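You operate a simulated robot arm through the tools that you are given. There is no shell and no other tool.

Carry out the task below with a simulated robot arm. There is one attempt and no reset: what you move stays moved.

TASK
Tip the fruit into the blender jar and give it three pulses.
Fine: glass back where it stood; lid on before you pulse; the dial stays off. Set down upright: glass with two marks.
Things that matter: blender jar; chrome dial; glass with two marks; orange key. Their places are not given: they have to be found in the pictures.

Only the result counts: the job must be done as asked and must still hold three seconds after the hand-in. Knocking over, shifting, dropping, spilling or breaking anything else fails it. Lids that push on must go on centred and level and be pressed home; caps that screw on are set level and turned clockwise until they are tight.

THE ROBOT
A 7-joint arm with a fingered hand, fixed in place. Base frame: the origin is on the floor under the middle of its stand, x ahead of it, y to its left, z up. Readings come in mm, degrees, newtons and seconds.
It reaches about 1228 mm from its shoulder. Its first joint turns from -115.0 to 115.0 degrees. Payload 5 kg.
The tool frame sits at the grasp point between the pads (the TCP): z along the fingers, y along the line on which they close. The tips reach 32 mm beyond it. The gripper opens to 160 mm; its body begins 89 mm behind the TCP. The gripper is a hand of 4 fingers: y runs from the thumb to the fingers, the wrist lies at [0, 0, -267] in the tool frame, and closing takes about 1.5 s.
Orientation is that of the tool frame in the base frame, as a unit quaternion [w, x, y, z]. With the fingers straight down and closing along the base's y, the tool's x points along the base's -x, its y along +y and its z along -z.

THE INTERFACE
- The arm moves only by the tool send_rows. Its argument "motion" is a list of rows, each a list of 6 numbers: the shift along the tool's x, y, z in m, then the turn, a rotation vector about the tool's x, y, z in degrees. In form: [[dx, dy, dz, rx, ry, rz], ...]. A call has 1 to 20 rows; each row shifts and turns the commanded pose from where the row before left it, along the tool's axes as they then stand. "claw" is the opening, from 0 (shut) to 1 (fully open), set as the call begins (left out, the last holds). Each row takes 0.2 s and may step no farther than 50 mm and 8.6 degrees from the row before; otherwise, or with a gripper value out of range, the whole call is refused. A pose out of reach is approached as far as the arm can. The call stops where the force on the tool passes 40 N (or 10 N more than at its start, if that is more) or the arm is blocked; 0.2 s more then pass. Each finger travels about 45 mm/s and halts on what it meets, pressing with about 26 N; the grip force reading is that of the motor and also rises with nothing between the fingers. The clock runs only during rows and for 0.2 s after the last one: add rows that do not move to give the fingers time. The reply holds the time, the measured pose of the TCP, the force on the tool along the base axes, the opening and the grip force, in the units named above and with some noise, with the torque about the TCP (base axes, N m) and any sound that the robot's microphone picked up, and new pictures: "views" is both (left out), scene, wrist or none.
- Cameras (640 x 400 px; columns grow to the right, rows downward): "scene" is fixed at [49.5, -503.3, 1742.4]; the picture's right is [0.78, -0.62, 0.00], its down [-0.17, -0.21, -0.96] and it looks along [0.60, 0.75, -0.27] (base axes); focal length 339 px, centre (320, 200). "wrist" rides on the gripper at [80, -4, -114] in the tool frame; the picture's right is [0.05, 1.00, 0.00], its down [-0.82, 0.04, -0.58] and it looks along [-0.58, 0.03, 0.82] (tool axes); focal length 265 px, centre (320, 200).
- raise_lower(by): slides the trunk up (or, below 0, down) by that many mm; the arm rides with it, the base frame stays. It gives what a move gives, with no picture.
- curl_fingers(finger1, finger2, finger3, thumb_bend): sets how far each is bent, from 0 (flat) to 1 (curled in); at 0.3 the hand is open as for a grip, at 0.7 the pads meet at the TCP. One left out holds its place. A second passes; each finger stops where it meets its share of the squeeze, and holds until it gets a number again. A gripper value or a shape takes the hand back. It gives what a move gives, with no picture; readings hold the bend of each and the force on the fingers (four entries, about 0 where the hand has none), thumb and palm.
- set_grasp(shape): the hand has 4 fingers and takes this shape, open, in about a second: jaw (thumb against the fingers, like two jaws); tri (thumb and two fingers); tip (a fingertip pinch); poke (one finger out to press); point (the index stretched); flat (the hand flat); cup (the hand cupped); fist (a fist). The gripper value then closes the fingers along that shape, each until it touches; the sizes above hold for jaw. It gives what a move gives, with no picture.
- measure_at(camera, pixels): for up to 12 pixels [column, row] of the newest picture of that camera ("zoom" is the newest enlarged one), the place [x, y, z] in the base frame of the surface seen there, good to about 2 mm, but the place of the scene camera against the robot may be out by one fixed shift of up to 12 mm in any direction. No time passes.
- inspect(camera, box): a new picture of the part [left, top, right, bottom] of that camera's present view, enlarged. No time passes.
- sign_off(): hands the job in; it is judged then, once.

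Open the gripper and draw the arm clear of the work before you hand the job in, unless the task says otherwise.

The tools are called after "Call:" by a JSON object that holds its "method" and its "body". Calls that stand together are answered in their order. send_rows: Moves the arm, as the interface text tells. Its arguments: {"type":"object","properties":{"motion":{"type":"array"},"claw":{"type":"number"},"views":{"type":"string","enum":["both","scene","wrist","none"]}},"required":["motion"]} The other tools are called the same way: raise_lower (by) moves the trunk up or down; set_grasp (shape) gives the hand a shape; curl_fingers (finger1, finger2, finger3, thumb_bend) moves the fingers one by one; measure_at (camera, pixels) gives the place of the surface under pixels of a picture; inspect (camera, box) takes an enlarged picture of a part of a camera's view; sign_off () hands the job in.

At the start:

```text
t: 0.0
position: [465.0, 436.5, 1576.4]
orientation: [0.0, 0.0, 1.0, 0.0]
ft_force: [-0.7, 0.1, -0.5]
torque: [-0.02, -0.01, 0.01]
grip_width: 160.0
grasp_force: 0.2
shape: jaw
bend: [0.3, 0.3, 0.3, 0.3]
finger forces: [0.0, 0.0, 0.1, 0.0, 0.0, 0.1]
trunk travel left (down, up): [-825.0, 165.0]
```

scene: 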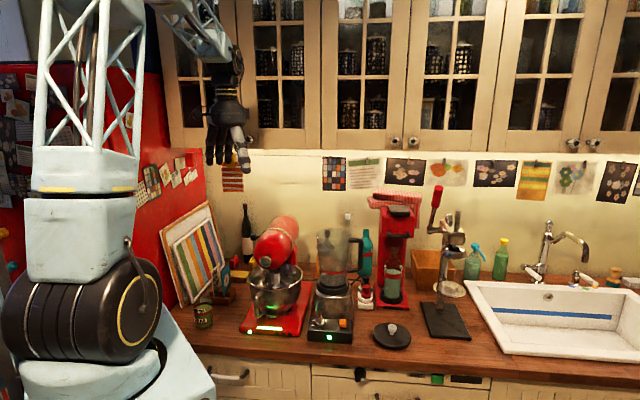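
wrist: 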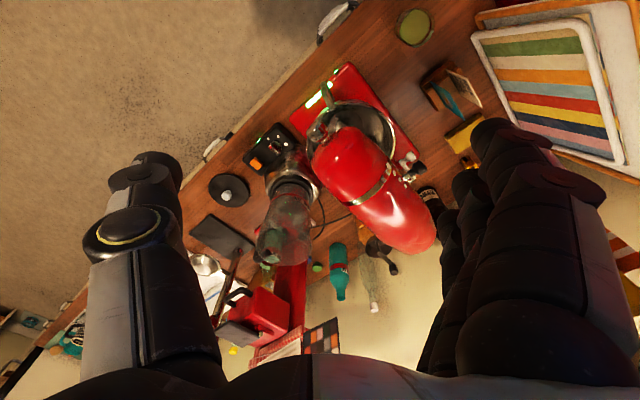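

I start by enlarging the parts of the scene that hold the blender (around 335,280), the red coffee machine (around 395,250) and the lid-like disc (392,335).

Call:
{"method": "inspect", "body": {"camera": "scene", "box": [290, 200, 430, 360]}}

Call:
{"method": "inspect", "body": {"camera": "scene", "box": [180, 200, 320, 360]}}

Call:
{"method": "inspect", "body": {"camera": "wrist", "box": [180, 60, 480, 340]}}

```text
2.50 times, centred on (360, 280) of scene
```

zoom: 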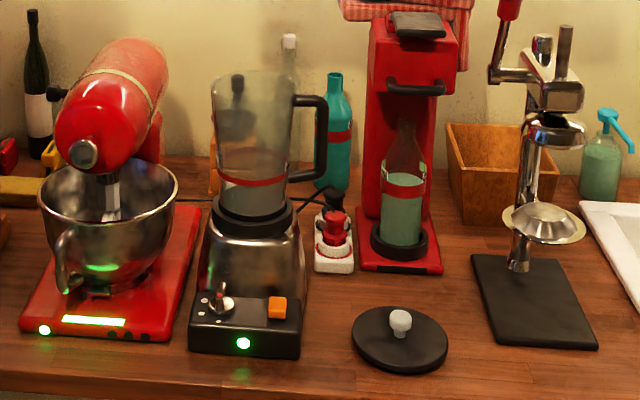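

```text
2.50 times, centred on (250, 280) of scene
```

zoom: 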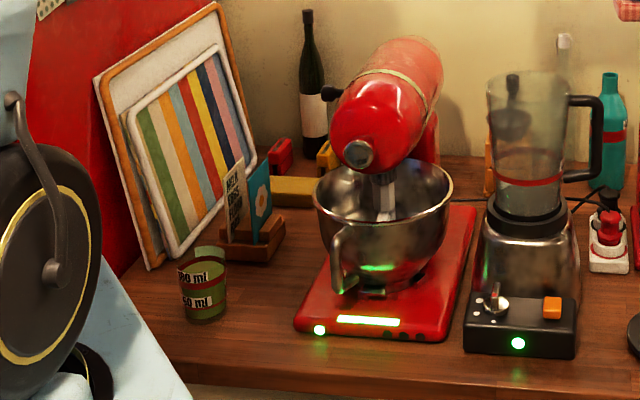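

```text
1.43 times, centred on (330, 200) of wrist
```

zoom: 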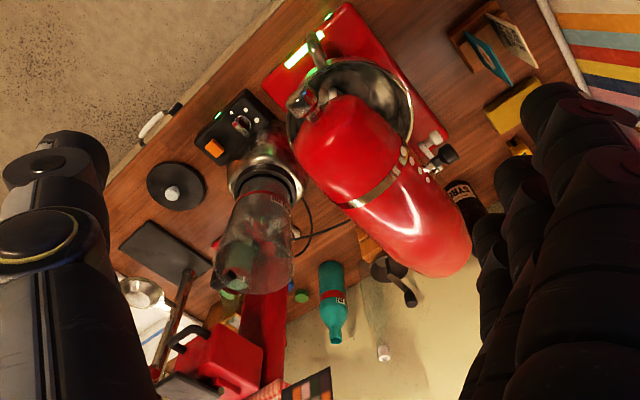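

The glass with the two marks stands at about (203,315), the jar at (335,255), the lid at (392,335), the orange key near (345,322). I measure these points in the scene picture and in the wrist zoom.

Call:
{"method": "measure_at", "body": {"camera": "scene", "pixels": [[203, 304], [203, 315], [197, 318], [210, 318], [203, 326], [204, 308], [185, 330], [392, 329], [392, 335], [376, 335], [410, 337], [392, 348]]}}

Call:
{"method": "measure_at", "body": {"camera": "zoom", "pixels": [[172, 195], [150, 185], [202, 185], [214, 148], [240, 123], [265, 235], [232, 270], [285, 270], [270, 190], [250, 180], [303, 185], [225, 115]]}}

```text
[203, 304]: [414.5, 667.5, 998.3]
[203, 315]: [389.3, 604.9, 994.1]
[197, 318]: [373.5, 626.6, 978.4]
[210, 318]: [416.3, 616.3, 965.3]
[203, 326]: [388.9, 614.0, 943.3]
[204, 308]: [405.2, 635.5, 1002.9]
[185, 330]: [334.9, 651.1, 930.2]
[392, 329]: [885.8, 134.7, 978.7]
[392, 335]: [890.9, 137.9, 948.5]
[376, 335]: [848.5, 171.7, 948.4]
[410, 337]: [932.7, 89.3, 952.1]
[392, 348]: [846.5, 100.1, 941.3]
```

```text
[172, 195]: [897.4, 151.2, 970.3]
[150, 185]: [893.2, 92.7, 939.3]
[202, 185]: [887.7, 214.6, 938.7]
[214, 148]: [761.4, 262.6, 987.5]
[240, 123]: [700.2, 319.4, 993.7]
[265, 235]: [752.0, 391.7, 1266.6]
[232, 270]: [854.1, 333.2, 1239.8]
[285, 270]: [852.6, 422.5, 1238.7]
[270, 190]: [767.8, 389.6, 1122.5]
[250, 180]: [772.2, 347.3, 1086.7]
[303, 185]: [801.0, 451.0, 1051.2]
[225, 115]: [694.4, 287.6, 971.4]
```

The lid shows the scene camera is out against the wrist camera by some mm, so I want wrist-based positions. I enlarge the glass at wrist (413,27) and will measure it there.

Call:
{"method": "inspect", "body": {"camera": "wrist", "box": [370, 0, 460, 60]}}

Call:
{"method": "measure_at", "body": {"camera": "wrist", "pixels": [[413, 27], [398, 27], [429, 27], [413, 13], [413, 42], [435, 50], [395, 60], [340, 30], [228, 190], [210, 190], [248, 190], [228, 175]]}}

```text
6.67 times, centred on (415, 30) of wrist
```

zoom: 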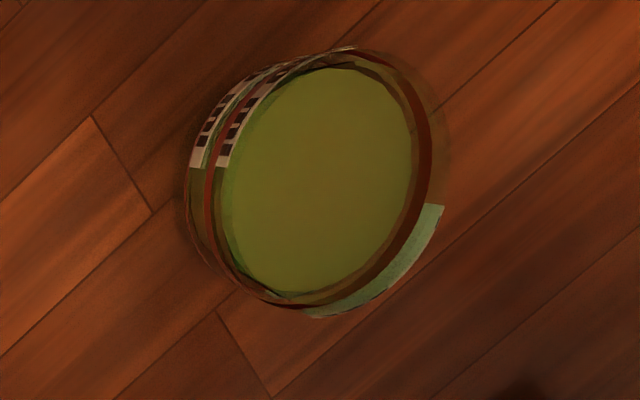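

```text
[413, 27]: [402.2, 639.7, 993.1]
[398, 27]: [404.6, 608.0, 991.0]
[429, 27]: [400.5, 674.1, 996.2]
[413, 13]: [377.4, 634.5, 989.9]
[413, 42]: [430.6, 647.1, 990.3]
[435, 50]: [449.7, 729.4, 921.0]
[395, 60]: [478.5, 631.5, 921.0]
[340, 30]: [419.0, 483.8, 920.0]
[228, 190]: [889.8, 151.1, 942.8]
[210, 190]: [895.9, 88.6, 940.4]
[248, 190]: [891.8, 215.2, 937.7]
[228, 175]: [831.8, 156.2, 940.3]
```

Counter top is at z≈920.5 by the wrist camera and the glass is at about (403,641). Now I enlarge the jar and blender base in the wrist view to measure the rim and the key.

Call:
{"method": "inspect", "body": {"camera": "wrist", "box": [235, 120, 345, 280]}}

```text
2.50 times, centred on (290, 200) of wrist
```

zoom: 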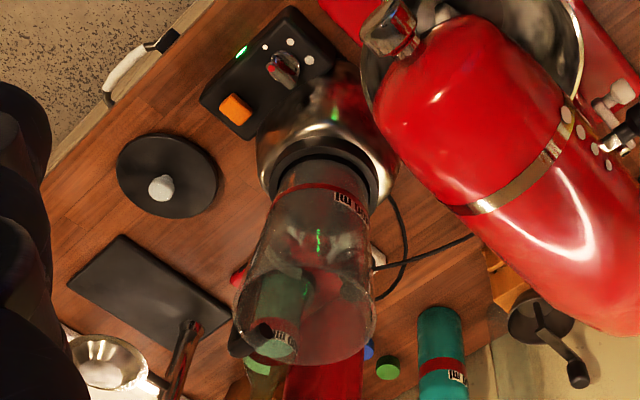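

I measure the jar's rim ellipse, its collar, the key, the dial and the lid in this zoom.

Call:
{"method": "measure_at", "body": {"camera": "zoom", "pixels": [[237, 320], [374, 320], [305, 361], [270, 353], [345, 353], [305, 275], [255, 340], [240, 350], [300, 330], [320, 150], [268, 175], [380, 180]]}}

Call:
{"method": "measure_at", "body": {"camera": "zoom", "pixels": [[236, 108], [225, 110], [248, 112], [240, 100], [232, 120], [283, 68], [160, 187], [163, 205], [168, 175], [265, 48], [290, 42], [310, 60]]}}

```text
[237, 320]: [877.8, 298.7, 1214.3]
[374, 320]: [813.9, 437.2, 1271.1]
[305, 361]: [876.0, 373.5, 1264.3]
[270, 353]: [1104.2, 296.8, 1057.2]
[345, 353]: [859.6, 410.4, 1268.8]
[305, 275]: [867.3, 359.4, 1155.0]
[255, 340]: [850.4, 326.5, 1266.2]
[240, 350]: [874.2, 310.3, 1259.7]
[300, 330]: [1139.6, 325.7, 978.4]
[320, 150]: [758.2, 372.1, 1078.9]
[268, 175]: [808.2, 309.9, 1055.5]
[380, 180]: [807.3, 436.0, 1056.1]
```

```text
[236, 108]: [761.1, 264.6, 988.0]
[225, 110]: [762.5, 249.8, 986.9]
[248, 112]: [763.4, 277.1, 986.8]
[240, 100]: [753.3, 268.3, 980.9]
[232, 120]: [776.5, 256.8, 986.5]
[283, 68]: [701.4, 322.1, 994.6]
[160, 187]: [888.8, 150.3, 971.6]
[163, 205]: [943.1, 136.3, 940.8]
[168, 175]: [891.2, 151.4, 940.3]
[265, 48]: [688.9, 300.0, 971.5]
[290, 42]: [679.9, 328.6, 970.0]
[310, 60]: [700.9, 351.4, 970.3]
```

I look closely at the hand itself (around 228,120) and at the counter's front edge near the glass, to judge how the fingers can go around the glass.

Call:
{"method": "inspect", "body": {"camera": "scene", "box": [180, 40, 280, 190]}}

Call:
{"method": "measure_at", "body": {"camera": "scene", "pixels": [[200, 348], [260, 360], [330, 368], [420, 374], [205, 296], [228, 290], [255, 325], [300, 333], [245, 320], [215, 318], [190, 300], [180, 310]]}}

Call:
{"method": "measure_at", "body": {"camera": "wrist", "pixels": [[150, 160], [150, 205], [125, 235], [140, 300], [180, 200], [500, 170], [470, 185], [545, 200], [580, 220], [450, 200], [440, 230], [530, 330]]}}

```text
2.67 times, centred on (230, 115) of scene
```

zoom: 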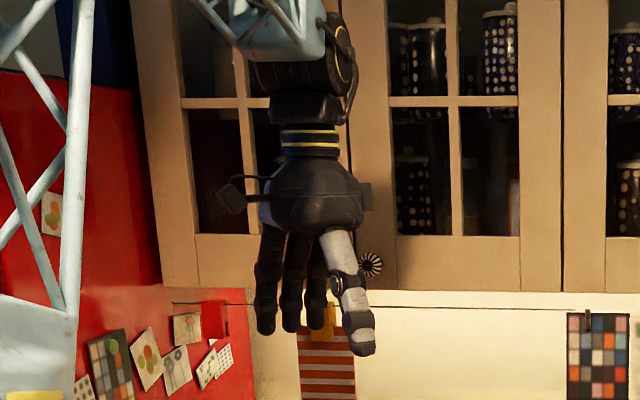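

```text
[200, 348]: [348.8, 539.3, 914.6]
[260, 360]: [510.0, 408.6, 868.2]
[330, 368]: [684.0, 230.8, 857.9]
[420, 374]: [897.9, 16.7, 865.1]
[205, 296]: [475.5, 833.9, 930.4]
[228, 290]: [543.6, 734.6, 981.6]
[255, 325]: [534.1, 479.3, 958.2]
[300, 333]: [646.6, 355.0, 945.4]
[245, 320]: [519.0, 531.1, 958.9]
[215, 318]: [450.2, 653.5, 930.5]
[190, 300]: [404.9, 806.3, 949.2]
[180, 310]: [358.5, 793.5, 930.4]
```

```text
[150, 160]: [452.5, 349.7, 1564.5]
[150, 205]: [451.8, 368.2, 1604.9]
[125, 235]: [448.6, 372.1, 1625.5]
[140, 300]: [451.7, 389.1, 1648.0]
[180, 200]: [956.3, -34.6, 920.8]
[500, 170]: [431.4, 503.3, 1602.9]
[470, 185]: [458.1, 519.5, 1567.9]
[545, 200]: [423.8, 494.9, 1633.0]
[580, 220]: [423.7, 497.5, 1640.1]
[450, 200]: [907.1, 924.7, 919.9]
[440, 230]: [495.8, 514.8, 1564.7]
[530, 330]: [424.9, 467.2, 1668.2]
```

The hand's camera sits on tool +x, so a level side grasp of the glass wants tool x upward; I test high up whether the wrist can roll about tool z by +134° (16 rows of 8.4°), clear of everything.

Call:
{"method": "send_rows", "body": {"motion": [[0, 0, 0, 0, 0, 8.4], [0, 0, 0, 0, 0, 8.4], [0, 0, 0, 0, 0, 8.4], [0, 0, 0, 0, 0, 8.4], [0, 0, 0, 0, 0, 8.4], [0, 0, 0, 0, 0, 8.4], [0, 0, 0, 0, 0, 8.4], [0, 0, 0, 0, 0, 8.4], [0, 0, 0, 0, 0, 8.4], [0, 0, 0, 0, 0, 8.4], [0, 0, 0, 0, 0, 8.4], [0, 0, 0, 0, 0, 8.4], [0, 0, 0, 0, 0, 8.4], [0, 0, 0, 0, 0, 8.4], [0, 0, 0, 0, 0, 8.4], [0, 0, 0, 0, 0, 8.4]], "views": "both"}}

```text
t: 3.4
position: [465.7, 436.9, 1575.9]
orientation: [0.0, 0.922, 0.387, 0.0]
ft_force: [1.6, -0.6, 0.0]
torque: [-0.02, -0.01, 0.01]
grip_width: 159.8
grasp_force: 0.0
shape: jaw
bend: [0.3, 0.3, 0.3, 0.3]
finger forces: [0.0, 0.1, 0.0, 0.0, 0.0, 0.0]
trunk travel left (down, up): [-825.0, 165.0]
```

scene: 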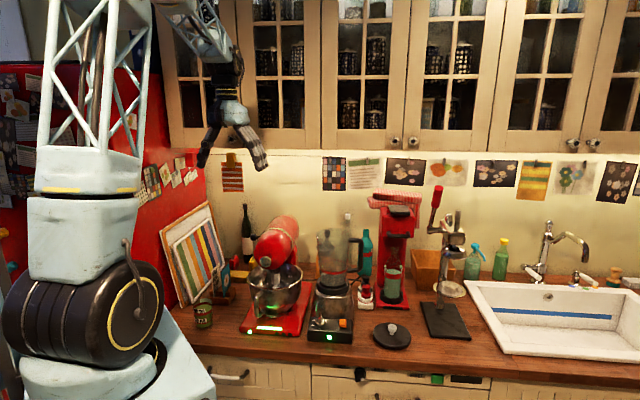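
wrist: 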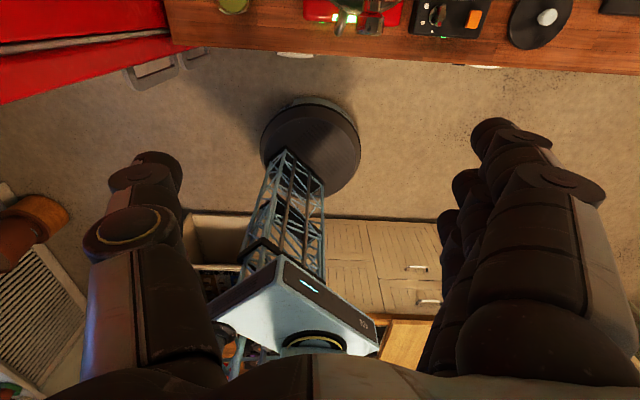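

The roll is reached exactly, so tool x now points at azimuth 45.6° toward the wall. Next I pitch the hand 40° toward level while moving it in front of and above the glass, staying well clear in height.

Call:
{"method": "send_rows", "body": {"motion": [[-0.0037, -0.0187, 0.0276, 0, 4, 0], [-0.0056, -0.0187, 0.0273, 0, 4, 0], [-0.0075, -0.0187, 0.0268, 0, 4, 0], [-0.0094, -0.0187, 0.0262, 0, 4, 0], [-0.0112, -0.0187, 0.0255, 0, 4, 0], [-0.0129, -0.0187, 0.0247, 0, 4, 0], [-0.0146, -0.0187, 0.0237, 0, 4, 0], [-0.0162, -0.0187, 0.0226, 0, 4, 0], [-0.0178, -0.0187, 0.0214, 0, 4, 0], [-0.0192, -0.0187, 0.0202, 0, 4, 0]], "views": "both"}}

```text
t: 5.8
position: [448.1, 446.7, 1294.9]
orientation: [-0.062, 0.888, 0.325, 0.321]
ft_force: [0.5, -1.0, 0.5]
torque: [0.02, 0.07, 0.02]
grip_width: 160.0
grasp_force: 0.1
shape: jaw
bend: [0.3, 0.3, 0.3, 0.3]
finger forces: [0.0, 0.0, 0.0, 0.1, 0.0, 0.0]
out of reach, approached as far as the arm can: row 9
trunk travel left (down, up): [-825.0, 165.0]
stopped in row 10: the arm was blocked; the commanded pose is now the measured one
```

scene: 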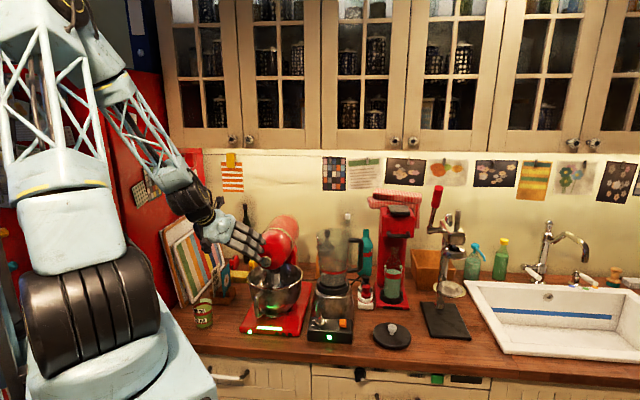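
wrist: 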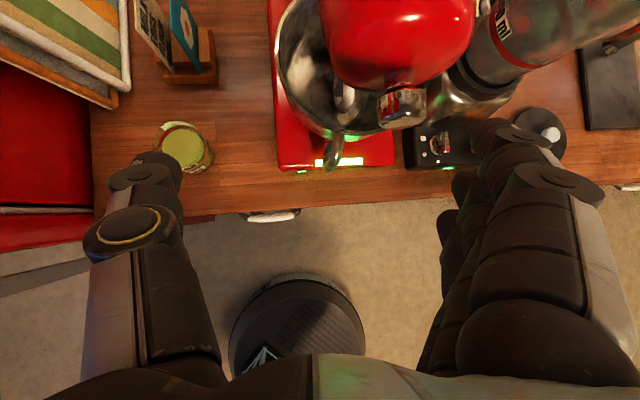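

The arm ran out of folding room (the wrist was only about 475 mm from the shoulder), not hitting anything. I raise the trunk by 165 mm so that the shoulder sits higher and there is more room for a level hand down at the glass.

Call:
{"method": "raise_lower", "body": {"by": 165}}

```text
t: 7.7
position: [445.3, 446.4, 1461.6]
orientation: [-0.063, 0.887, 0.326, 0.321]
ft_force: [-0.5, -0.8, 0.2]
torque: [-0.01, 0.0, -0.02]
grip_width: 160.0
grasp_force: 0.1
shape: jaw
bend: [0.3, 0.3, 0.3, 0.3]
finger forces: [0.0, 0.0, 0.0, 0.0, 0.0, 0.0]
trunk travel left (down, up): [-990.0, 0.0]
```

The trunk is at its top. I square the hand's orientation and go down in front of the counter with about 25° pitch.

Call:
{"method": "send_rows", "body": {"motion": [[-0.0153, -0.0025, 0.0197, 4.45, 0.3, -1.15], [-0.0153, -0.0012, 0.0197, 4.45, 0.3, -1.15], [-0.0202, -0.00075, 0.0177, 0, -1.625, 0], [-0.0197, -0.00075, 0.0183, 0, -1.625, 0], [-0.0192, -0.00075, 0.0188, 0, -1.625, 0], [-0.0186, -0.00075, 0.0194, 0, -1.625, 0], [-0.0181, -0.00075, 0.0199, 0, -1.625, 0], [-0.0175, -0.00075, 0.0204, 0, -1.625, 0], [-0.0169, -0.00075, 0.0209, 0, -1.625, 0], [-0.0163, -0.00075, 0.0214, 0, -1.625, 0]], "views": "both"}}

```text
t: 9.9
position: [411.0, 421.6, 1199.5]
orientation: [-0.084, 0.899, 0.38, 0.2]
ft_force: [-0.6, -0.9, -0.4]
torque: [-0.03, 0.0, 0.04]
grip_width: 160.1
grasp_force: 0.0
shape: jaw
bend: [0.3, 0.3, 0.3, 0.3]
finger forces: [0.0, 0.0, 0.0, 0.0, 0.1, 0.1]
trunk travel left (down, up): [-990.0, 0.0]
```

scene: 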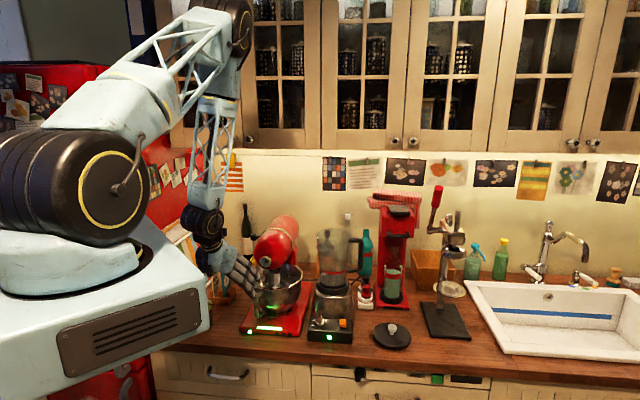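
wrist: 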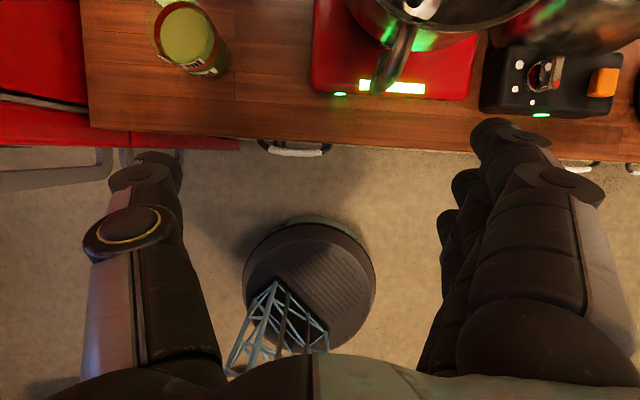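

Pose reached cleanly. The glass shows at wrist (187,35) with its printed scale; I move left in front of it, lower to z=1100 and pitch to 50°.

Call:
{"method": "send_rows", "body": {"motion": [[-0.0053, -0.02, 0.0113, 0, 3.125, 0], [-0.0059, -0.02, 0.011, 0, 3.125, 0], [-0.0065, -0.02, 0.0107, 0, 3.125, 0], [-0.0071, -0.02, 0.0103, 0, 3.125, 0], [-0.0076, -0.02, 0.0099, 0, 3.125, 0], [-0.0081, -0.02, 0.0095, 0, 3.125, 0], [-0.0086, -0.02, 0.009, 0, 3.125, 0], [-0.0091, -0.02, 0.0085, 0, 3.125, 0]], "views": "both"}}

```text
t: 11.7
position: [297.7, 536.3, 1100.4]
orientation: [-0.165, 0.834, 0.353, 0.391]
ft_force: [-1.0, 0.9, 0.6]
torque: [-0.01, -0.02, -0.01]
grip_width: 159.9
grasp_force: 0.3
shape: jaw
bend: [0.3, 0.3, 0.3, 0.3]
finger forces: [0.0, 0.1, 0.1, 0.0, 0.0, 0.0]
trunk travel left (down, up): [-990.0, 0.0]
```

scene: 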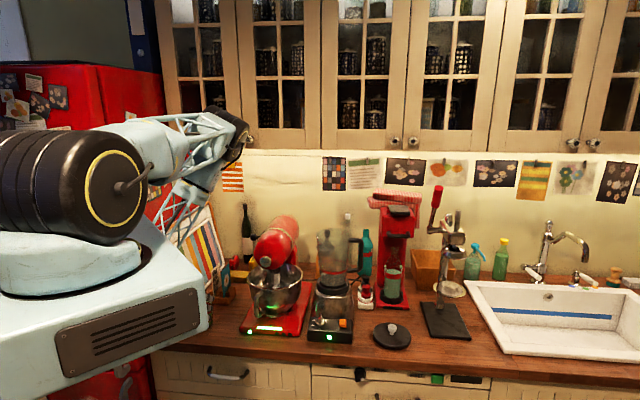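
wrist: 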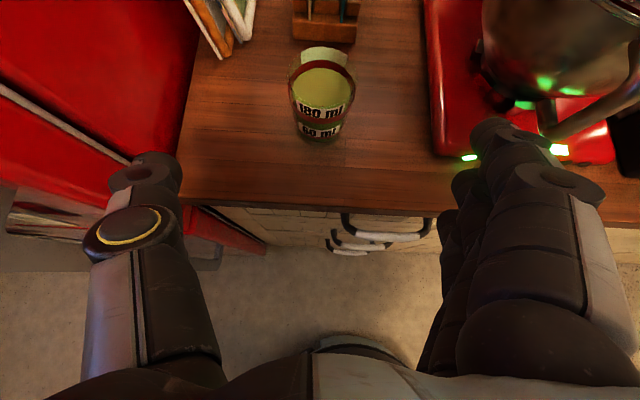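

The glass with its two marks is now straight ahead at wrist (322,95). I enlarge it and measure its rim, foot and counter edge.

Call:
{"method": "inspect", "body": {"camera": "wrist", "box": [270, 30, 380, 150]}}

```text
3.33 times, centred on (325, 90) of wrist
```

zoom: 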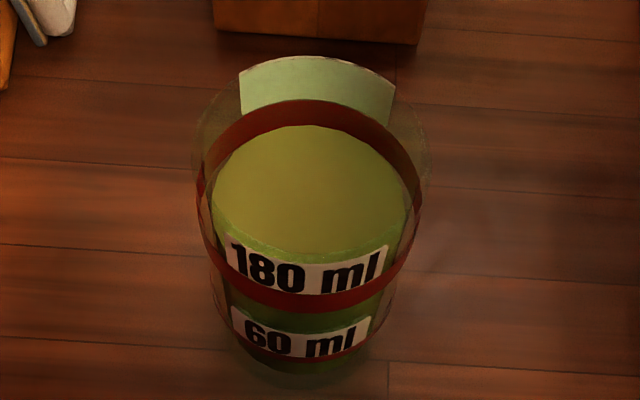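

I measure points on the glass walls, rim, bands and base from this zoom.

Call:
{"method": "measure_at", "body": {"camera": "zoom", "pixels": [[318, 60], [245, 80], [390, 80], [200, 150], [424, 150], [312, 180], [312, 270], [310, 300], [310, 335], [310, 370], [205, 200], [418, 200]]}}

Call:
{"method": "measure_at", "body": {"camera": "wrist", "pixels": [[250, 190], [250, 204], [400, 204], [400, 208], [320, 22], [300, 30], [345, 30], [430, 60], [432, 120], [440, 165], [190, 140], [215, 40]]}}

```text
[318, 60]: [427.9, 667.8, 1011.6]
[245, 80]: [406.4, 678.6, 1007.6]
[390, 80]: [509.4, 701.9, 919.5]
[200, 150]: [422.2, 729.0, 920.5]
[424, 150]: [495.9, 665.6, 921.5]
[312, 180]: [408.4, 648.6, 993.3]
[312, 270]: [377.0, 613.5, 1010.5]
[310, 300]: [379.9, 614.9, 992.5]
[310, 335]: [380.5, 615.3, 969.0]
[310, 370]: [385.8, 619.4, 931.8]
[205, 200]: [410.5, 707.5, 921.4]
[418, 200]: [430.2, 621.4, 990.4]
```

```text
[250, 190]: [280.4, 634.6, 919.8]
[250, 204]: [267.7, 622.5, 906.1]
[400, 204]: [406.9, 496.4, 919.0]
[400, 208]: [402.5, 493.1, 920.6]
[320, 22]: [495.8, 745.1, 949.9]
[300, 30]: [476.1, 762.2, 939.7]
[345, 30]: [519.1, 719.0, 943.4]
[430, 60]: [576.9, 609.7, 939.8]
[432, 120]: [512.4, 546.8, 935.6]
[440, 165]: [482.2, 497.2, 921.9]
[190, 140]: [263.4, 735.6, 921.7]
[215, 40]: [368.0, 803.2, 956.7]
```

The glass is measured: centre about (402.6, 640.5), rim z≈1012, radius ≈37 at the top; counter edge 106 mm in front of it. I bring the hand to 75° pitch just in front of the glass at z=1000, still short of it.

Call:
{"method": "send_rows", "body": {"motion": [[-0.0069, 0.00025, 0.0113, 0, 3.125, 0], [-0.0075, 0.00025, 0.0109, 0, 3.125, 0], [-0.0081, 0.00025, 0.0104, 0, 3.125, 0], [-0.0086, 0.00025, 0.01, 0, 3.125, 0], [-0.00915, 0.00025, 0.0095, 0, 3.125, 0], [-0.0097, 0.00025, 0.009, 0, 3.125, 0], [-0.0101, 0.00025, 0.0084, 0, 3.125, 0], [-0.0106, 0.00025, 0.0079, 0, 3.125, 0]], "views": "both"}}

```text
t: 13.5
position: [333.6, 570.1, 1016.0]
orientation: [-0.242, 0.724, 0.305, 0.57]
ft_force: [-0.2, -0.4, 0.0]
torque: [0.02, 0.0, 0.01]
grip_width: 159.9
grasp_force: 0.1
shape: jaw
bend: [0.3, 0.3, 0.3, 0.3]
finger forces: [0.1, 0.1, 0.0, 0.0, 0.1, 0.0]
trunk travel left (down, up): [-990.0, 0.0]
```

scene: 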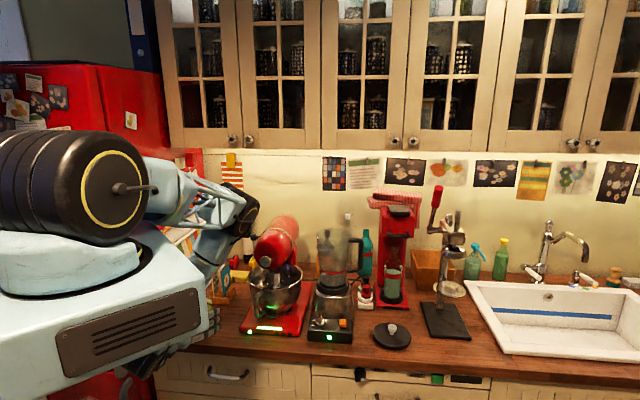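
wrist: 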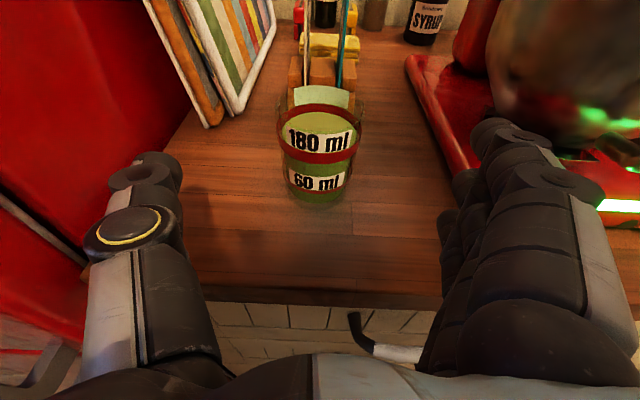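

The reading is about 16 mm off from where I commanded in f and z, so I let the arm settle with two still rows and read again.

Call:
{"method": "send_rows", "body": {"motion": [[0, 0, 0, 0, 0, 0], [0, 0, 0, 0, 0, 0]], "views": "none"}}

```text
t: 14.1
position: [334.2, 567.7, 1014.3]
orientation: [-0.241, 0.723, 0.306, 0.571]
ft_force: [0.0, -0.8, -0.1]
torque: [-0.01, -0.01, 0.01]
grip_width: 159.8
grasp_force: 0.1
shape: jaw
bend: [0.3, 0.3, 0.3, 0.3]
finger forces: [0.1, 0.1, 0.0, 0.1, 0.0, 0.0]
trunk travel left (down, up): [-990.0, 0.0]
```

Some offset remains, probably a joint near its limit this close in. I move forward 65 mm toward the glass (fingers stay on either side of it, opening 160 mm) and compare.

Call:
{"method": "send_rows", "body": {"motion": [[0.00336, 0, 0.01256, 0, 0, 0], [0.00336, 0, 0.01256, 0, 0, 0], [0.00336, 0, 0.01256, 0, 0, 0], [0.00336, 0, 0.01256, 0, 0, 0], [0.00336, 0, 0.01256, 0, 0, 0], [0, 0, 0, 0, 0, 0]], "views": "wrist"}}

```text
t: 15.5
position: [374.7, 609.6, 1007.3]
orientation: [-0.238, 0.727, 0.308, 0.566]
ft_force: [0.4, 0.4, 0.0]
torque: [0.0, 0.01, -0.02]
grip_width: 159.8
grasp_force: 0.1
shape: jaw
bend: [0.3, 0.3, 0.3, 0.3]
finger forces: [0.0, 0.0, 0.0, 0.0, 0.0, 0.0]
trunk travel left (down, up): [-990.0, 0.0]
```

wrist: 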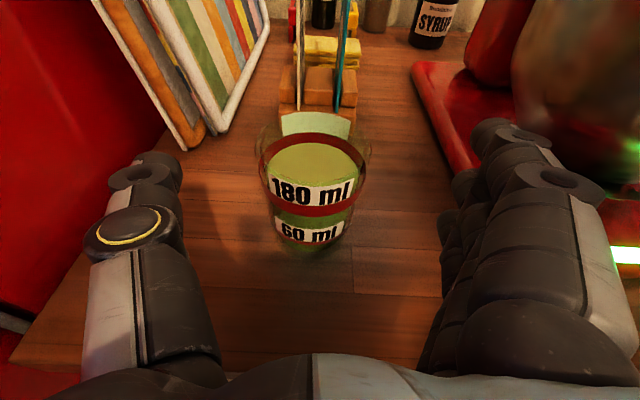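

Offset shrinks as the arm moves out (now f≈698, z≈1007). I go on forward about 42 mm and down 10 mm, with the glass centred between thumb and fingers.

Call:
{"method": "send_rows", "body": {"motion": [[0.0003, -0.0004, 0.0108, 0, 0, 0], [0.0003, -0.0004, 0.0108, 0, 0, 0], [0.0003, -0.0004, 0.0108, 0, 0, 0], [0.0003, -0.0004, 0.0108, 0, 0, 0], [0, 0, 0, 0, 0, 0], [0, 0, 0, 0, 0, 0]], "views": "wrist"}}

```text
t: 16.9
position: [412.6, 642.9, 1005.9]
orientation: [-0.237, 0.724, 0.305, 0.572]
ft_force: [0.2, -0.1, 0.1]
torque: [0.0, -0.02, 0.0]
grip_width: 160.1
grasp_force: 0.1
shape: jaw
bend: [0.3, 0.3, 0.3, 0.3]
finger forces: [0.1, 0.0, 0.0, 0.0, 0.1, 0.0]
trunk travel left (down, up): [-990.0, 0.0]
```

wrist: 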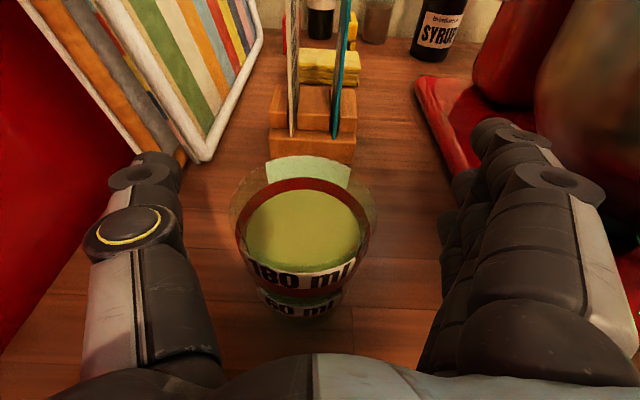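

The arm is pressed against a wrist limit here (reading f≈748, z≈1006 versus commanded about 732/990). I check the arm's shape with a scene picture to decide how to use the trunk.

Call:
{"method": "send_rows", "body": {"motion": [[0, 0, 0, 0, 0, 0]], "views": "scene"}}

Call:
{"method": "inspect", "body": {"camera": "scene", "box": [0, 100, 320, 400]}}

```text
t: 17.3
position: [412.5, 643.4, 1007.0]
orientation: [-0.238, 0.724, 0.305, 0.572]
ft_force: [-1.5, -0.4, 0.2]
torque: [0.01, -0.03, -0.01]
grip_width: 160.1
grasp_force: 0.0
shape: jaw
bend: [0.3, 0.3, 0.3, 0.3]
finger forces: [0.1, 0.1, 0.0, 0.0, 0.1, 0.1]
trunk travel left (down, up): [-990.0, 0.0]
```

scene: 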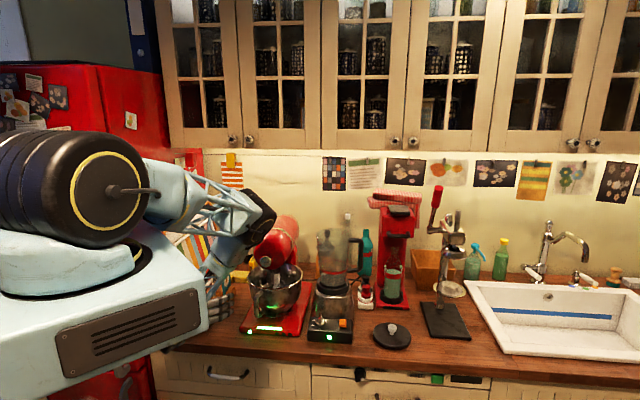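

```text
1.33 times, centred on (160, 250) of scene
```

zoom: 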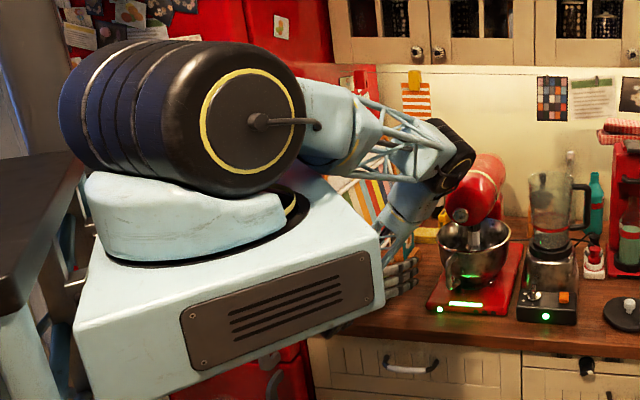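

I measure the shoulder drum, elbow and hand in this zoom to learn the arm's link geometry.

Call:
{"method": "measure_at", "body": {"camera": "zoom", "pixels": [[250, 130], [235, 105], [455, 150], [445, 185], [470, 160], [430, 195], [400, 215], [395, 250], [400, 275], [330, 130], [200, 240], [380, 260]]}}

```text
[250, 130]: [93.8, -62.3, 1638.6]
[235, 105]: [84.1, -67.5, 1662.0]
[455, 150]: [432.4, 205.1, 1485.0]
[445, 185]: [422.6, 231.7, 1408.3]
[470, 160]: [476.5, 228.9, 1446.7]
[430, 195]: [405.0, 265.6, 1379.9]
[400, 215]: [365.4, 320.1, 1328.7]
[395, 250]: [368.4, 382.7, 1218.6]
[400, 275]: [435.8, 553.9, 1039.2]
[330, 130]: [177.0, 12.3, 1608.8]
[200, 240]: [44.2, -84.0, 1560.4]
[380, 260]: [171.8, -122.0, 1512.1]
```

The shoulder is at about z≈1620 and the links are about 500 mm each, so a lower shoulder will relax the wrist. I back up and out to z≈1190 at 45° pitch, then lower the trunk in steps.

Call:
{"method": "send_rows", "body": {"motion": [[0.0145, 0, -0.0078, 0, -2.5, 0], [0.0141, 0, -0.0084, 0, -2.5, 0], [0.0138, 0, -0.009, 0, -2.5, 0], [0.0133, 0, -0.0096, 0, -2.5, 0], [0.0129, 0, -0.0102, 0, -2.5, 0], [0.0125, 0, -0.0107, 0, -2.5, 0], [0.012, 0, -0.0112, 0, -2.5, 0], [0.0115, 0, -0.0118, 0, -2.5, 0], [0.011, 0, -0.0122, 0, -2.5, 0], [0.0104, 0, -0.0127, 0, -2.5, 0], [0.0098, 0, -0.0132, 0, -2.5, 0], [0.0093, 0, -0.0136, 0, -2.5, 0]], "views": "wrist"}}

```text
t: 19.9
position: [364.2, 601.7, 1183.0]
orientation: [-0.149, 0.851, 0.359, 0.353]
ft_force: [0.0, -0.4, -1.0]
torque: [0.01, -0.01, 0.0]
grip_width: 159.8
grasp_force: 0.0
shape: jaw
bend: [0.3, 0.3, 0.3, 0.3]
finger forces: [0.0, 0.0, 0.0, 0.0, 0.0, 0.0]
trunk travel left (down, up): [-990.0, 0.0]
```

wrist: 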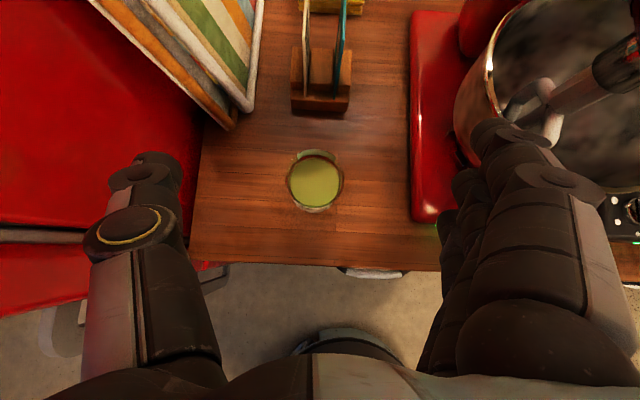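

Pose matches the command again (f≈685, r≈-161, z=1183). I lower the trunk by 130 mm; the fingers stay in front of and beside the glass with lateral clearance of over 40 mm.

Call:
{"method": "raise_lower", "body": {"by": -130}}

```text
t: 21.4
position: [364.2, 603.1, 1052.1]
orientation: [-0.149, 0.851, 0.36, 0.354]
ft_force: [-1.0, -0.5, 0.3]
torque: [0.0, 0.01, 0.0]
grip_width: 160.1
grasp_force: 0.1
shape: jaw
bend: [0.3, 0.3, 0.3, 0.3]
finger forces: [0.0, 0.1, 0.0, 0.0, 0.0, 0.0]
trunk travel left (down, up): [-860.0, 130.0]
```

Now I raise the hand 150 mm by the arm while the trunk stays down.

Call:
{"method": "send_rows", "body": {"motion": [[0.0144, 0, -0.0121, 0, 0, 0], [0.0144, 0, -0.0121, 0, 0, 0], [0.0144, 0, -0.0121, 0, 0, 0], [0.0144, 0, -0.0121, 0, 0, 0], [0.0144, 0, -0.0121, 0, 0, 0], [0.0144, 0, -0.0121, 0, 0, 0], [0.0144, 0, -0.0121, 0, 0, 0], [0.0144, 0, -0.0121, 0, 0, 0]], "views": "none"}}

Call:
{"method": "raise_lower", "body": {"by": -150}}

```text
t: 23.2
position: [372.4, 610.1, 1202.4]
orientation: [-0.149, 0.851, 0.36, 0.353]
ft_force: [-0.4, -0.9, -0.1]
torque: [0.01, 0.02, 0.01]
grip_width: 159.9
grasp_force: 0.0
shape: jaw
bend: [0.3, 0.3, 0.3, 0.3]
finger forces: [0.1, 0.0, 0.0, 0.1, 0.1, 0.0]
trunk travel left (down, up): [-860.0, 130.0]
```

```text
t: 25.0
position: [373.1, 609.8, 1051.4]
orientation: [-0.15, 0.851, 0.36, 0.353]
ft_force: [-0.3, 0.5, 0.3]
torque: [-0.01, -0.02, 0.01]
grip_width: 160.3
grasp_force: 0.0
shape: jaw
bend: [0.3, 0.3, 0.3, 0.3]
finger forces: [0.0, 0.0, 0.0, 0.0, 0.0, 0.0]
trunk travel left (down, up): [-710.0, 280.0]
```

Tracking is good; I repeat the same up-by-arm, down-by-trunk step once more to bring the shoulder to about z≈1190.

Call:
{"method": "send_rows", "body": {"motion": [[0.0133, 0, -0.0133, 0, 0, 0], [0.0133, 0, -0.0133, 0, 0, 0], [0.0133, 0, -0.0133, 0, 0, 0], [0.0133, 0, -0.0133, 0, 0, 0], [0.0133, 0, -0.0133, 0, 0, 0], [0.0133, 0, -0.0133, 0, 0, 0], [0.0133, 0, -0.0133, 0, 0, 0], [0.0133, 0, -0.0133, 0, 0, 0]], "views": "none"}}

Call:
{"method": "raise_lower", "body": {"by": -150}}

```text
t: 26.8
position: [373.9, 609.3, 1203.0]
orientation: [-0.149, 0.851, 0.359, 0.353]
ft_force: [0.2, -0.7, -1.2]
torque: [-0.01, 0.0, 0.04]
grip_width: 160.0
grasp_force: 0.0
shape: jaw
bend: [0.3, 0.3, 0.3, 0.3]
finger forces: [0.0, 0.1, 0.0, 0.1, 0.0, 0.0]
trunk travel left (down, up): [-710.0, 280.0]
```

```text
t: 28.6
position: [372.3, 610.1, 1053.4]
orientation: [-0.15, 0.85, 0.36, 0.354]
ft_force: [0.0, -0.7, 0.2]
torque: [-0.03, 0.02, 0.03]
grip_width: 159.8
grasp_force: 0.0
shape: jaw
bend: [0.3, 0.3, 0.3, 0.3]
finger forces: [0.0, 0.0, 0.1, 0.1, 0.0, 0.0]
trunk travel left (down, up): [-560.0, 430.0]
```

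Trunk is now 430 mm down. I move forward to the glass's axis at z≈1033 while pitching from 45° to 75°.

Call:
{"method": "send_rows", "body": {"motion": [[0.00156, 0, 0.00438, 0, 3, 0], [0.00132, 0, 0.00446, 0, 3, 0], [0.00109, 0, 0.00452, 0, 3, 0], [0.00085, 0, 0.00457, 0, 3, 0], [0.00061, 0, 0.00461, 0, 3, 0], [0.00037, 0, 0.00464, 0, 3, 0], [0.00013, 0, 0.00465, 0, 3, 0], [-0.00012, 0, 0.00465, 0, 3, 0], [-0.00036, 0, 0.00464, 0, 3, 0], [-0.0006, 0, 0.00461, 0, 3, 0]], "views": "both"}}

```text
t: 30.8
position: [402.8, 639.4, 1032.7]
orientation: [-0.238, 0.73, 0.309, 0.561]
ft_force: [0.4, -0.1, 0.0]
torque: [-0.01, 0.0, 0.0]
grip_width: 160.1
grasp_force: 0.1
shape: jaw
bend: [0.3, 0.3, 0.3, 0.3]
finger forces: [0.0, 0.1, 0.1, 0.0, 0.0, 0.0]
trunk travel left (down, up): [-560.0, 430.0]
```

scene: 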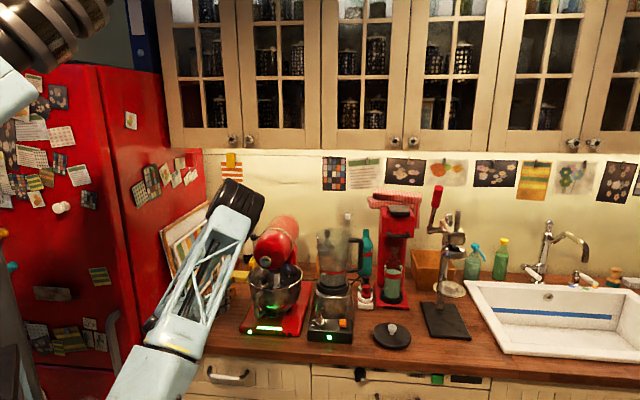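
wrist: 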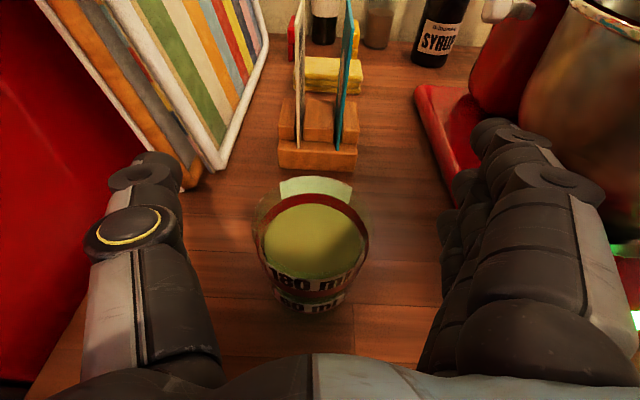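

The hand is exactly on the glass's axis at z=1033. The arm's shape has changed in the scene view (a link from (160,370) to (235,200), a drum at top-left (40,25)), so I check where those parts are.

Call:
{"method": "measure_at", "body": {"camera": "scene", "pixels": [[30, 20], [60, 40], [10, 90], [235, 195], [225, 215], [200, 270], [170, 330], [150, 380], [250, 205], [190, 340]]}}

Call:
{"method": "measure_at", "body": {"camera": "wrist", "pixels": [[310, 240], [310, 262], [260, 225], [366, 225], [312, 180], [290, 183], [345, 185], [308, 305], [308, 285], [312, 200], [262, 250], [362, 250]]}}

```text
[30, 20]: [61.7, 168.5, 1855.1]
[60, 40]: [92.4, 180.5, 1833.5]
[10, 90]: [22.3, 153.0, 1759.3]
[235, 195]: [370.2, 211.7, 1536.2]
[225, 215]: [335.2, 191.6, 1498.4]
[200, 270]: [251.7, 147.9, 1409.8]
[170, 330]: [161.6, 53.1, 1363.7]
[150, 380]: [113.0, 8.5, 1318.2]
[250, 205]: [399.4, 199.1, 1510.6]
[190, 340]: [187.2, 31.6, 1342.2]
```

```text
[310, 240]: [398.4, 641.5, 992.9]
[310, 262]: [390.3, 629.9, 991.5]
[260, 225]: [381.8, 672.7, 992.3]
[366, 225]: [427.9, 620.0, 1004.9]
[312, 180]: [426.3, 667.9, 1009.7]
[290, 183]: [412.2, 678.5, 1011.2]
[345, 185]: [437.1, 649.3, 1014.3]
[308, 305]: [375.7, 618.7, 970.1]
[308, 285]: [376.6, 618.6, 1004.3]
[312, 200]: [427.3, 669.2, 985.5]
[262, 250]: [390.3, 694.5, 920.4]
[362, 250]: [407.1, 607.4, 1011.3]
```

The elbow is at about (390,210,1530), well clear. I look at what sits at the top-left of the scene picture.

Call:
{"method": "inspect", "body": {"camera": "scene", "box": [0, 0, 160, 200]}}

Call:
{"method": "inspect", "body": {"camera": "scene", "box": [100, 170, 320, 400]}}

```text
2.00 times, centred on (80, 100) of scene
```

zoom: 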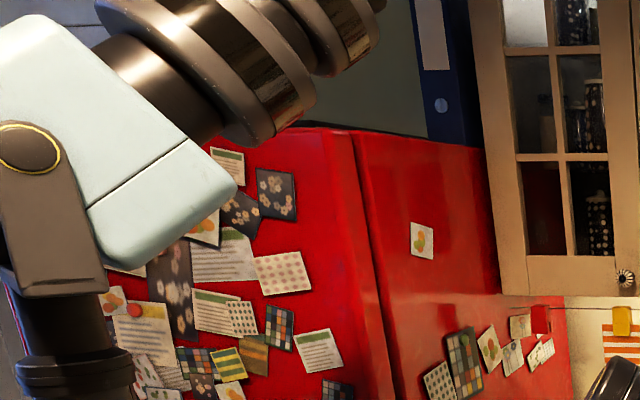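

```text
1.74 times, centred on (210, 285) of scene
```

zoom: 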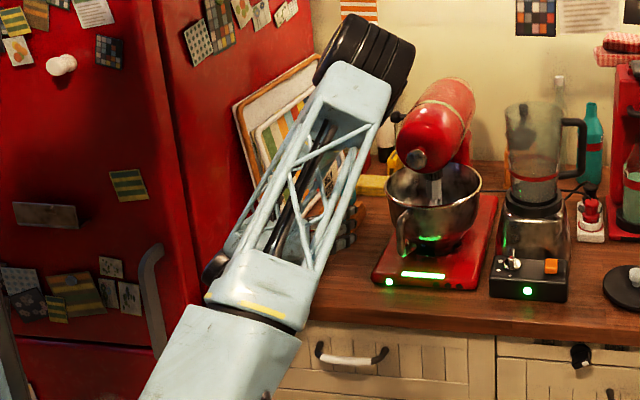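

That is just the robot's camera head. The rim fit gives glass centre f≈740, r≈-162, almost exactly on the TCP; I descend to z≈980 with the open fingers either side of the glass.

Call:
{"method": "send_rows", "body": {"motion": [[-0.0101, -0.0004, 0.0027, 0, 0, 0], [-0.0101, -0.0004, 0.0027, 0, 0, 0], [-0.0101, -0.0004, 0.0027, 0, 0, 0], [-0.0101, -0.0004, 0.0027, 0, 0, 0], [-0.0101, -0.0004, 0.0027, 0, 0, 0], [0, 0, 0, 0, 0, 0]], "views": "both"}}

```text
t: 32.1
position: [400.1, 642.9, 980.1]
orientation: [-0.238, 0.73, 0.309, 0.562]
ft_force: [-0.1, -0.3, 0.9]
torque: [0.02, 0.03, 0.01]
grip_width: 159.9
grasp_force: 0.0
shape: jaw
bend: [0.3, 0.3, 0.3, 0.3]
finger forces: [0.1, 0.0, 0.0, 0.0, 0.0, 0.0]
trunk travel left (down, up): [-560.0, 430.0]
```

scene: 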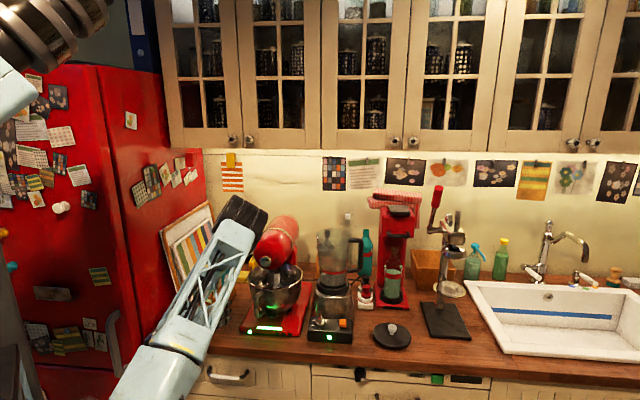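
wrist: 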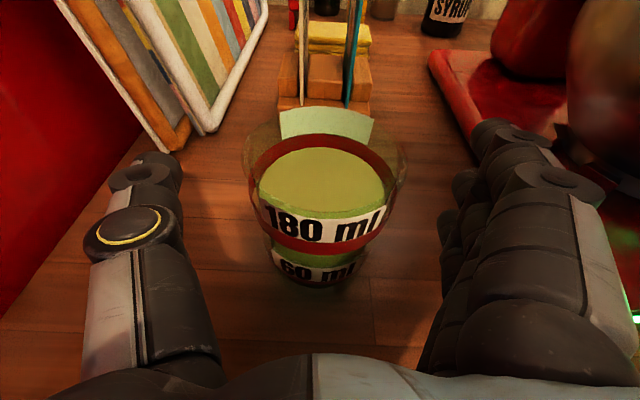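

Thumb and fingers straddle the glass evenly. I lower 5 mm more to z≈975, then close the hand on it with still rows to give the fingers time.

Call:
{"method": "send_rows", "body": {"motion": [[-0.0024, 0.0008, 0.0006, 0, 0, 0], [-0.0024, 0.0008, 0.0006, 0, 0, 0], [0, 0, 0, 0, 0, 0]], "views": "none"}}

Call:
{"method": "send_rows", "body": {"motion": [[0, 0, 0, 0, 0, 0], [0, 0, 0, 0, 0, 0], [0, 0, 0, 0, 0, 0], [0, 0, 0, 0, 0, 0], [0, 0, 0, 0, 0, 0], [0, 0, 0, 0, 0, 0], [0, 0, 0, 0, 0, 0], [0, 0, 0, 0, 0, 0], [0, 0, 0, 0, 0, 0]], "claw": 0, "views": "both"}}

```text
t: 33.0
position: [402.1, 640.1, 974.4]
orientation: [-0.238, 0.73, 0.309, 0.56]
ft_force: [0.1, -0.5, -0.2]
torque: [0.01, 0.04, 0.01]
grip_width: 160.0
grasp_force: 0.1
shape: jaw
bend: [0.3, 0.3, 0.3, 0.3]
finger forces: [0.0, 0.0, 0.0, 0.0, 0.0, 0.0]
trunk travel left (down, up): [-560.0, 430.0]
```

```text
t: 35.0
position: [402.2, 640.2, 975.0]
orientation: [-0.237, 0.731, 0.309, 0.561]
ft_force: [-0.1, 1.5, 0.4]
torque: [-0.01, -0.04, 0.0]
grip_width: 49.9
grasp_force: 26.0
shape: jaw
bend: [0.73, 0.73, 0.73, 0.72]
finger forces: [8.1, 8.2, 8.3, 0.0, 22.4, 0.0]
trunk travel left (down, up): [-560.0, 430.0]
```

scene: 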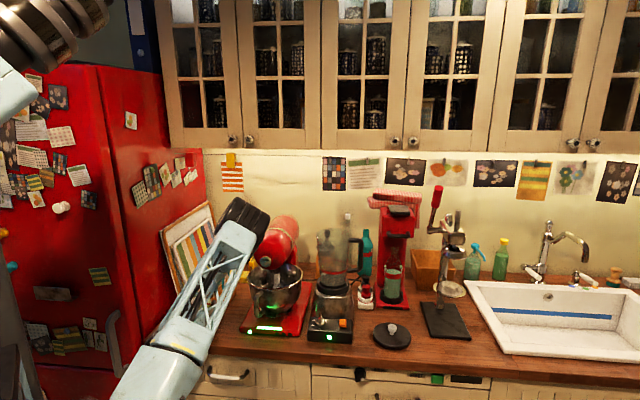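
wrist: 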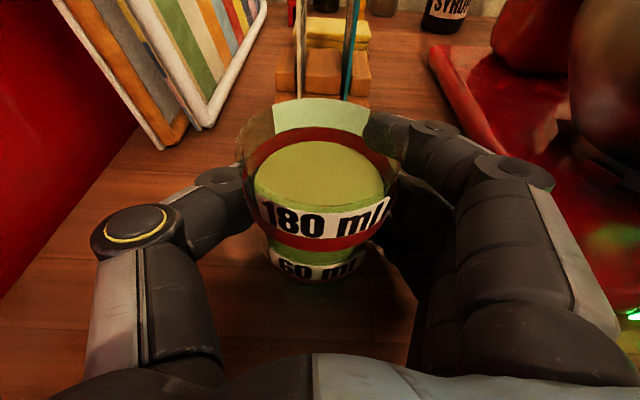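

The grip holds (three fingers 8 N each, thumb 22 N). I lift 25 mm with the trunk, straight up, and check the picture.

Call:
{"method": "raise_lower", "body": {"by": 25}}

Call:
{"method": "inspect", "body": {"camera": "wrist", "box": [160, 60, 480, 320]}}

Call:
{"method": "measure_at", "body": {"camera": "scene", "pixels": [[285, 60], [357, 60], [285, 225], [270, 232], [262, 245], [290, 240], [278, 290], [250, 262]]}}

```text
t: 35.7
position: [401.5, 641.6, 1000.1]
orientation: [-0.237, 0.73, 0.308, 0.562]
ft_force: [0.3, -0.2, -4.0]
torque: [-0.03, -0.01, 0.0]
grip_width: 49.7
grasp_force: 25.9
shape: jaw
bend: [0.73, 0.73, 0.73, 0.72]
finger forces: [8.1, 8.1, 8.4, 0.0, 22.3, 0.0]
trunk travel left (down, up): [-585.0, 405.0]
```

```text
1.54 times, centred on (320, 190) of wrist
```

zoom: 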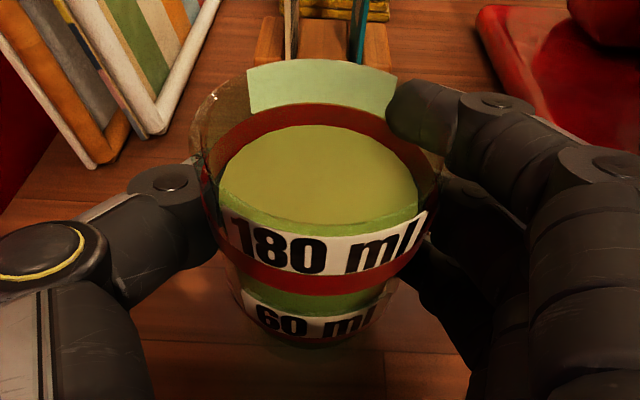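

```text
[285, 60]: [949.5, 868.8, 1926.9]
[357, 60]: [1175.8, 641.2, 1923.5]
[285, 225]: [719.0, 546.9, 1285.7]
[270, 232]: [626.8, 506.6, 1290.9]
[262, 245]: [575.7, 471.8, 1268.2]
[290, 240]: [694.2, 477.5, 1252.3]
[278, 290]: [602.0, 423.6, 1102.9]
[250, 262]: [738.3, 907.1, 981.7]
```

The glass lifted cleanly (weight about 4 N) and stays upright and full. While the scene view of the blender is free, I enlarge the jar to fix its rim centre.

Call:
{"method": "inspect", "body": {"camera": "scene", "box": [300, 222, 380, 282]}}

```text
6.67 times, centred on (340, 252) of scene
```

zoom: 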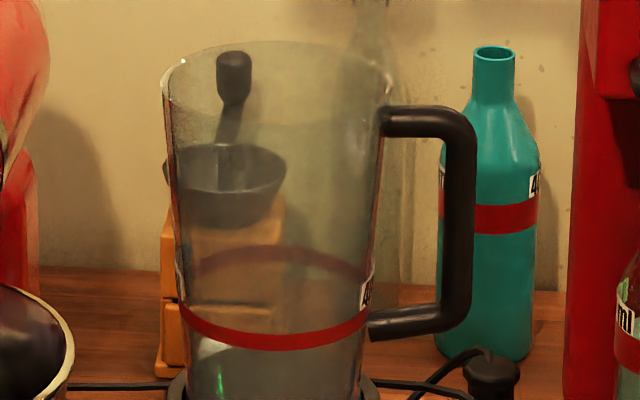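

I measure points along the jar's rim and walls here (scene readings get corrected by about (+3,+2,-10) from the glass and counter comparison).

Call:
{"method": "measure_at", "body": {"camera": "zoom", "pixels": [[166, 84], [168, 100], [388, 92], [386, 105], [240, 44], [300, 42], [340, 52], [200, 58], [270, 150], [270, 345], [200, 330], [350, 330]]}}

Call:
{"method": "measure_at", "body": {"camera": "zoom", "pixels": [[180, 67], [265, 42], [365, 65], [380, 78], [230, 46], [270, 130], [230, 125], [320, 128], [400, 118], [470, 130], [178, 200], [372, 210]]}}

```text
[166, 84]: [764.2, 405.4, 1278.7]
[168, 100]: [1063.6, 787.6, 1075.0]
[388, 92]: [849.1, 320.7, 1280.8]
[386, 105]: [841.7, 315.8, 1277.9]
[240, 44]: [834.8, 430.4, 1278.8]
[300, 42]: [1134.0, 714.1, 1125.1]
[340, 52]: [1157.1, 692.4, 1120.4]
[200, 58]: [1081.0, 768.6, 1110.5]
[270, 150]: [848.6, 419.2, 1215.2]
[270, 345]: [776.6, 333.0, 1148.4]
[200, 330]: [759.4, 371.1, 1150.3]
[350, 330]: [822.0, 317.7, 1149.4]
```

```text
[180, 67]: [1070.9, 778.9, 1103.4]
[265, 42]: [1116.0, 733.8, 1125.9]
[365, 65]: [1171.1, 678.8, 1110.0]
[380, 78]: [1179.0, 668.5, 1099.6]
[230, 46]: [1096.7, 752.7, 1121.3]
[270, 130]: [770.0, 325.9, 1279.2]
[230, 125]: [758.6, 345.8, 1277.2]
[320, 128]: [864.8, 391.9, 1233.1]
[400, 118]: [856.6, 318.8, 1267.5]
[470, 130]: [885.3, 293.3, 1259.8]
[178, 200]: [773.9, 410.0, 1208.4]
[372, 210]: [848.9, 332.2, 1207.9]
```

The jar rim fits a circle centred at about (816, 372) of radius 61 at z≈1270, consistent in both cameras; mixer head tops out near z≈1281. I raise the trunk by 390 mm so the glass passes well above the mixer.

Call:
{"method": "raise_lower", "body": {"by": 390}}

```text
t: 39.4
position: [401.9, 639.8, 1390.7]
orientation: [-0.236, 0.73, 0.308, 0.562]
ft_force: [0.2, 1.0, -2.7]
torque: [-0.01, -0.04, 0.02]
grip_width: 49.9
grasp_force: 25.6
shape: jaw
bend: [0.73, 0.73, 0.73, 0.72]
finger forces: [8.0, 8.2, 8.4, 0.0, 22.2, 0.0]
trunk travel left (down, up): [-975.0, 15.0]
```

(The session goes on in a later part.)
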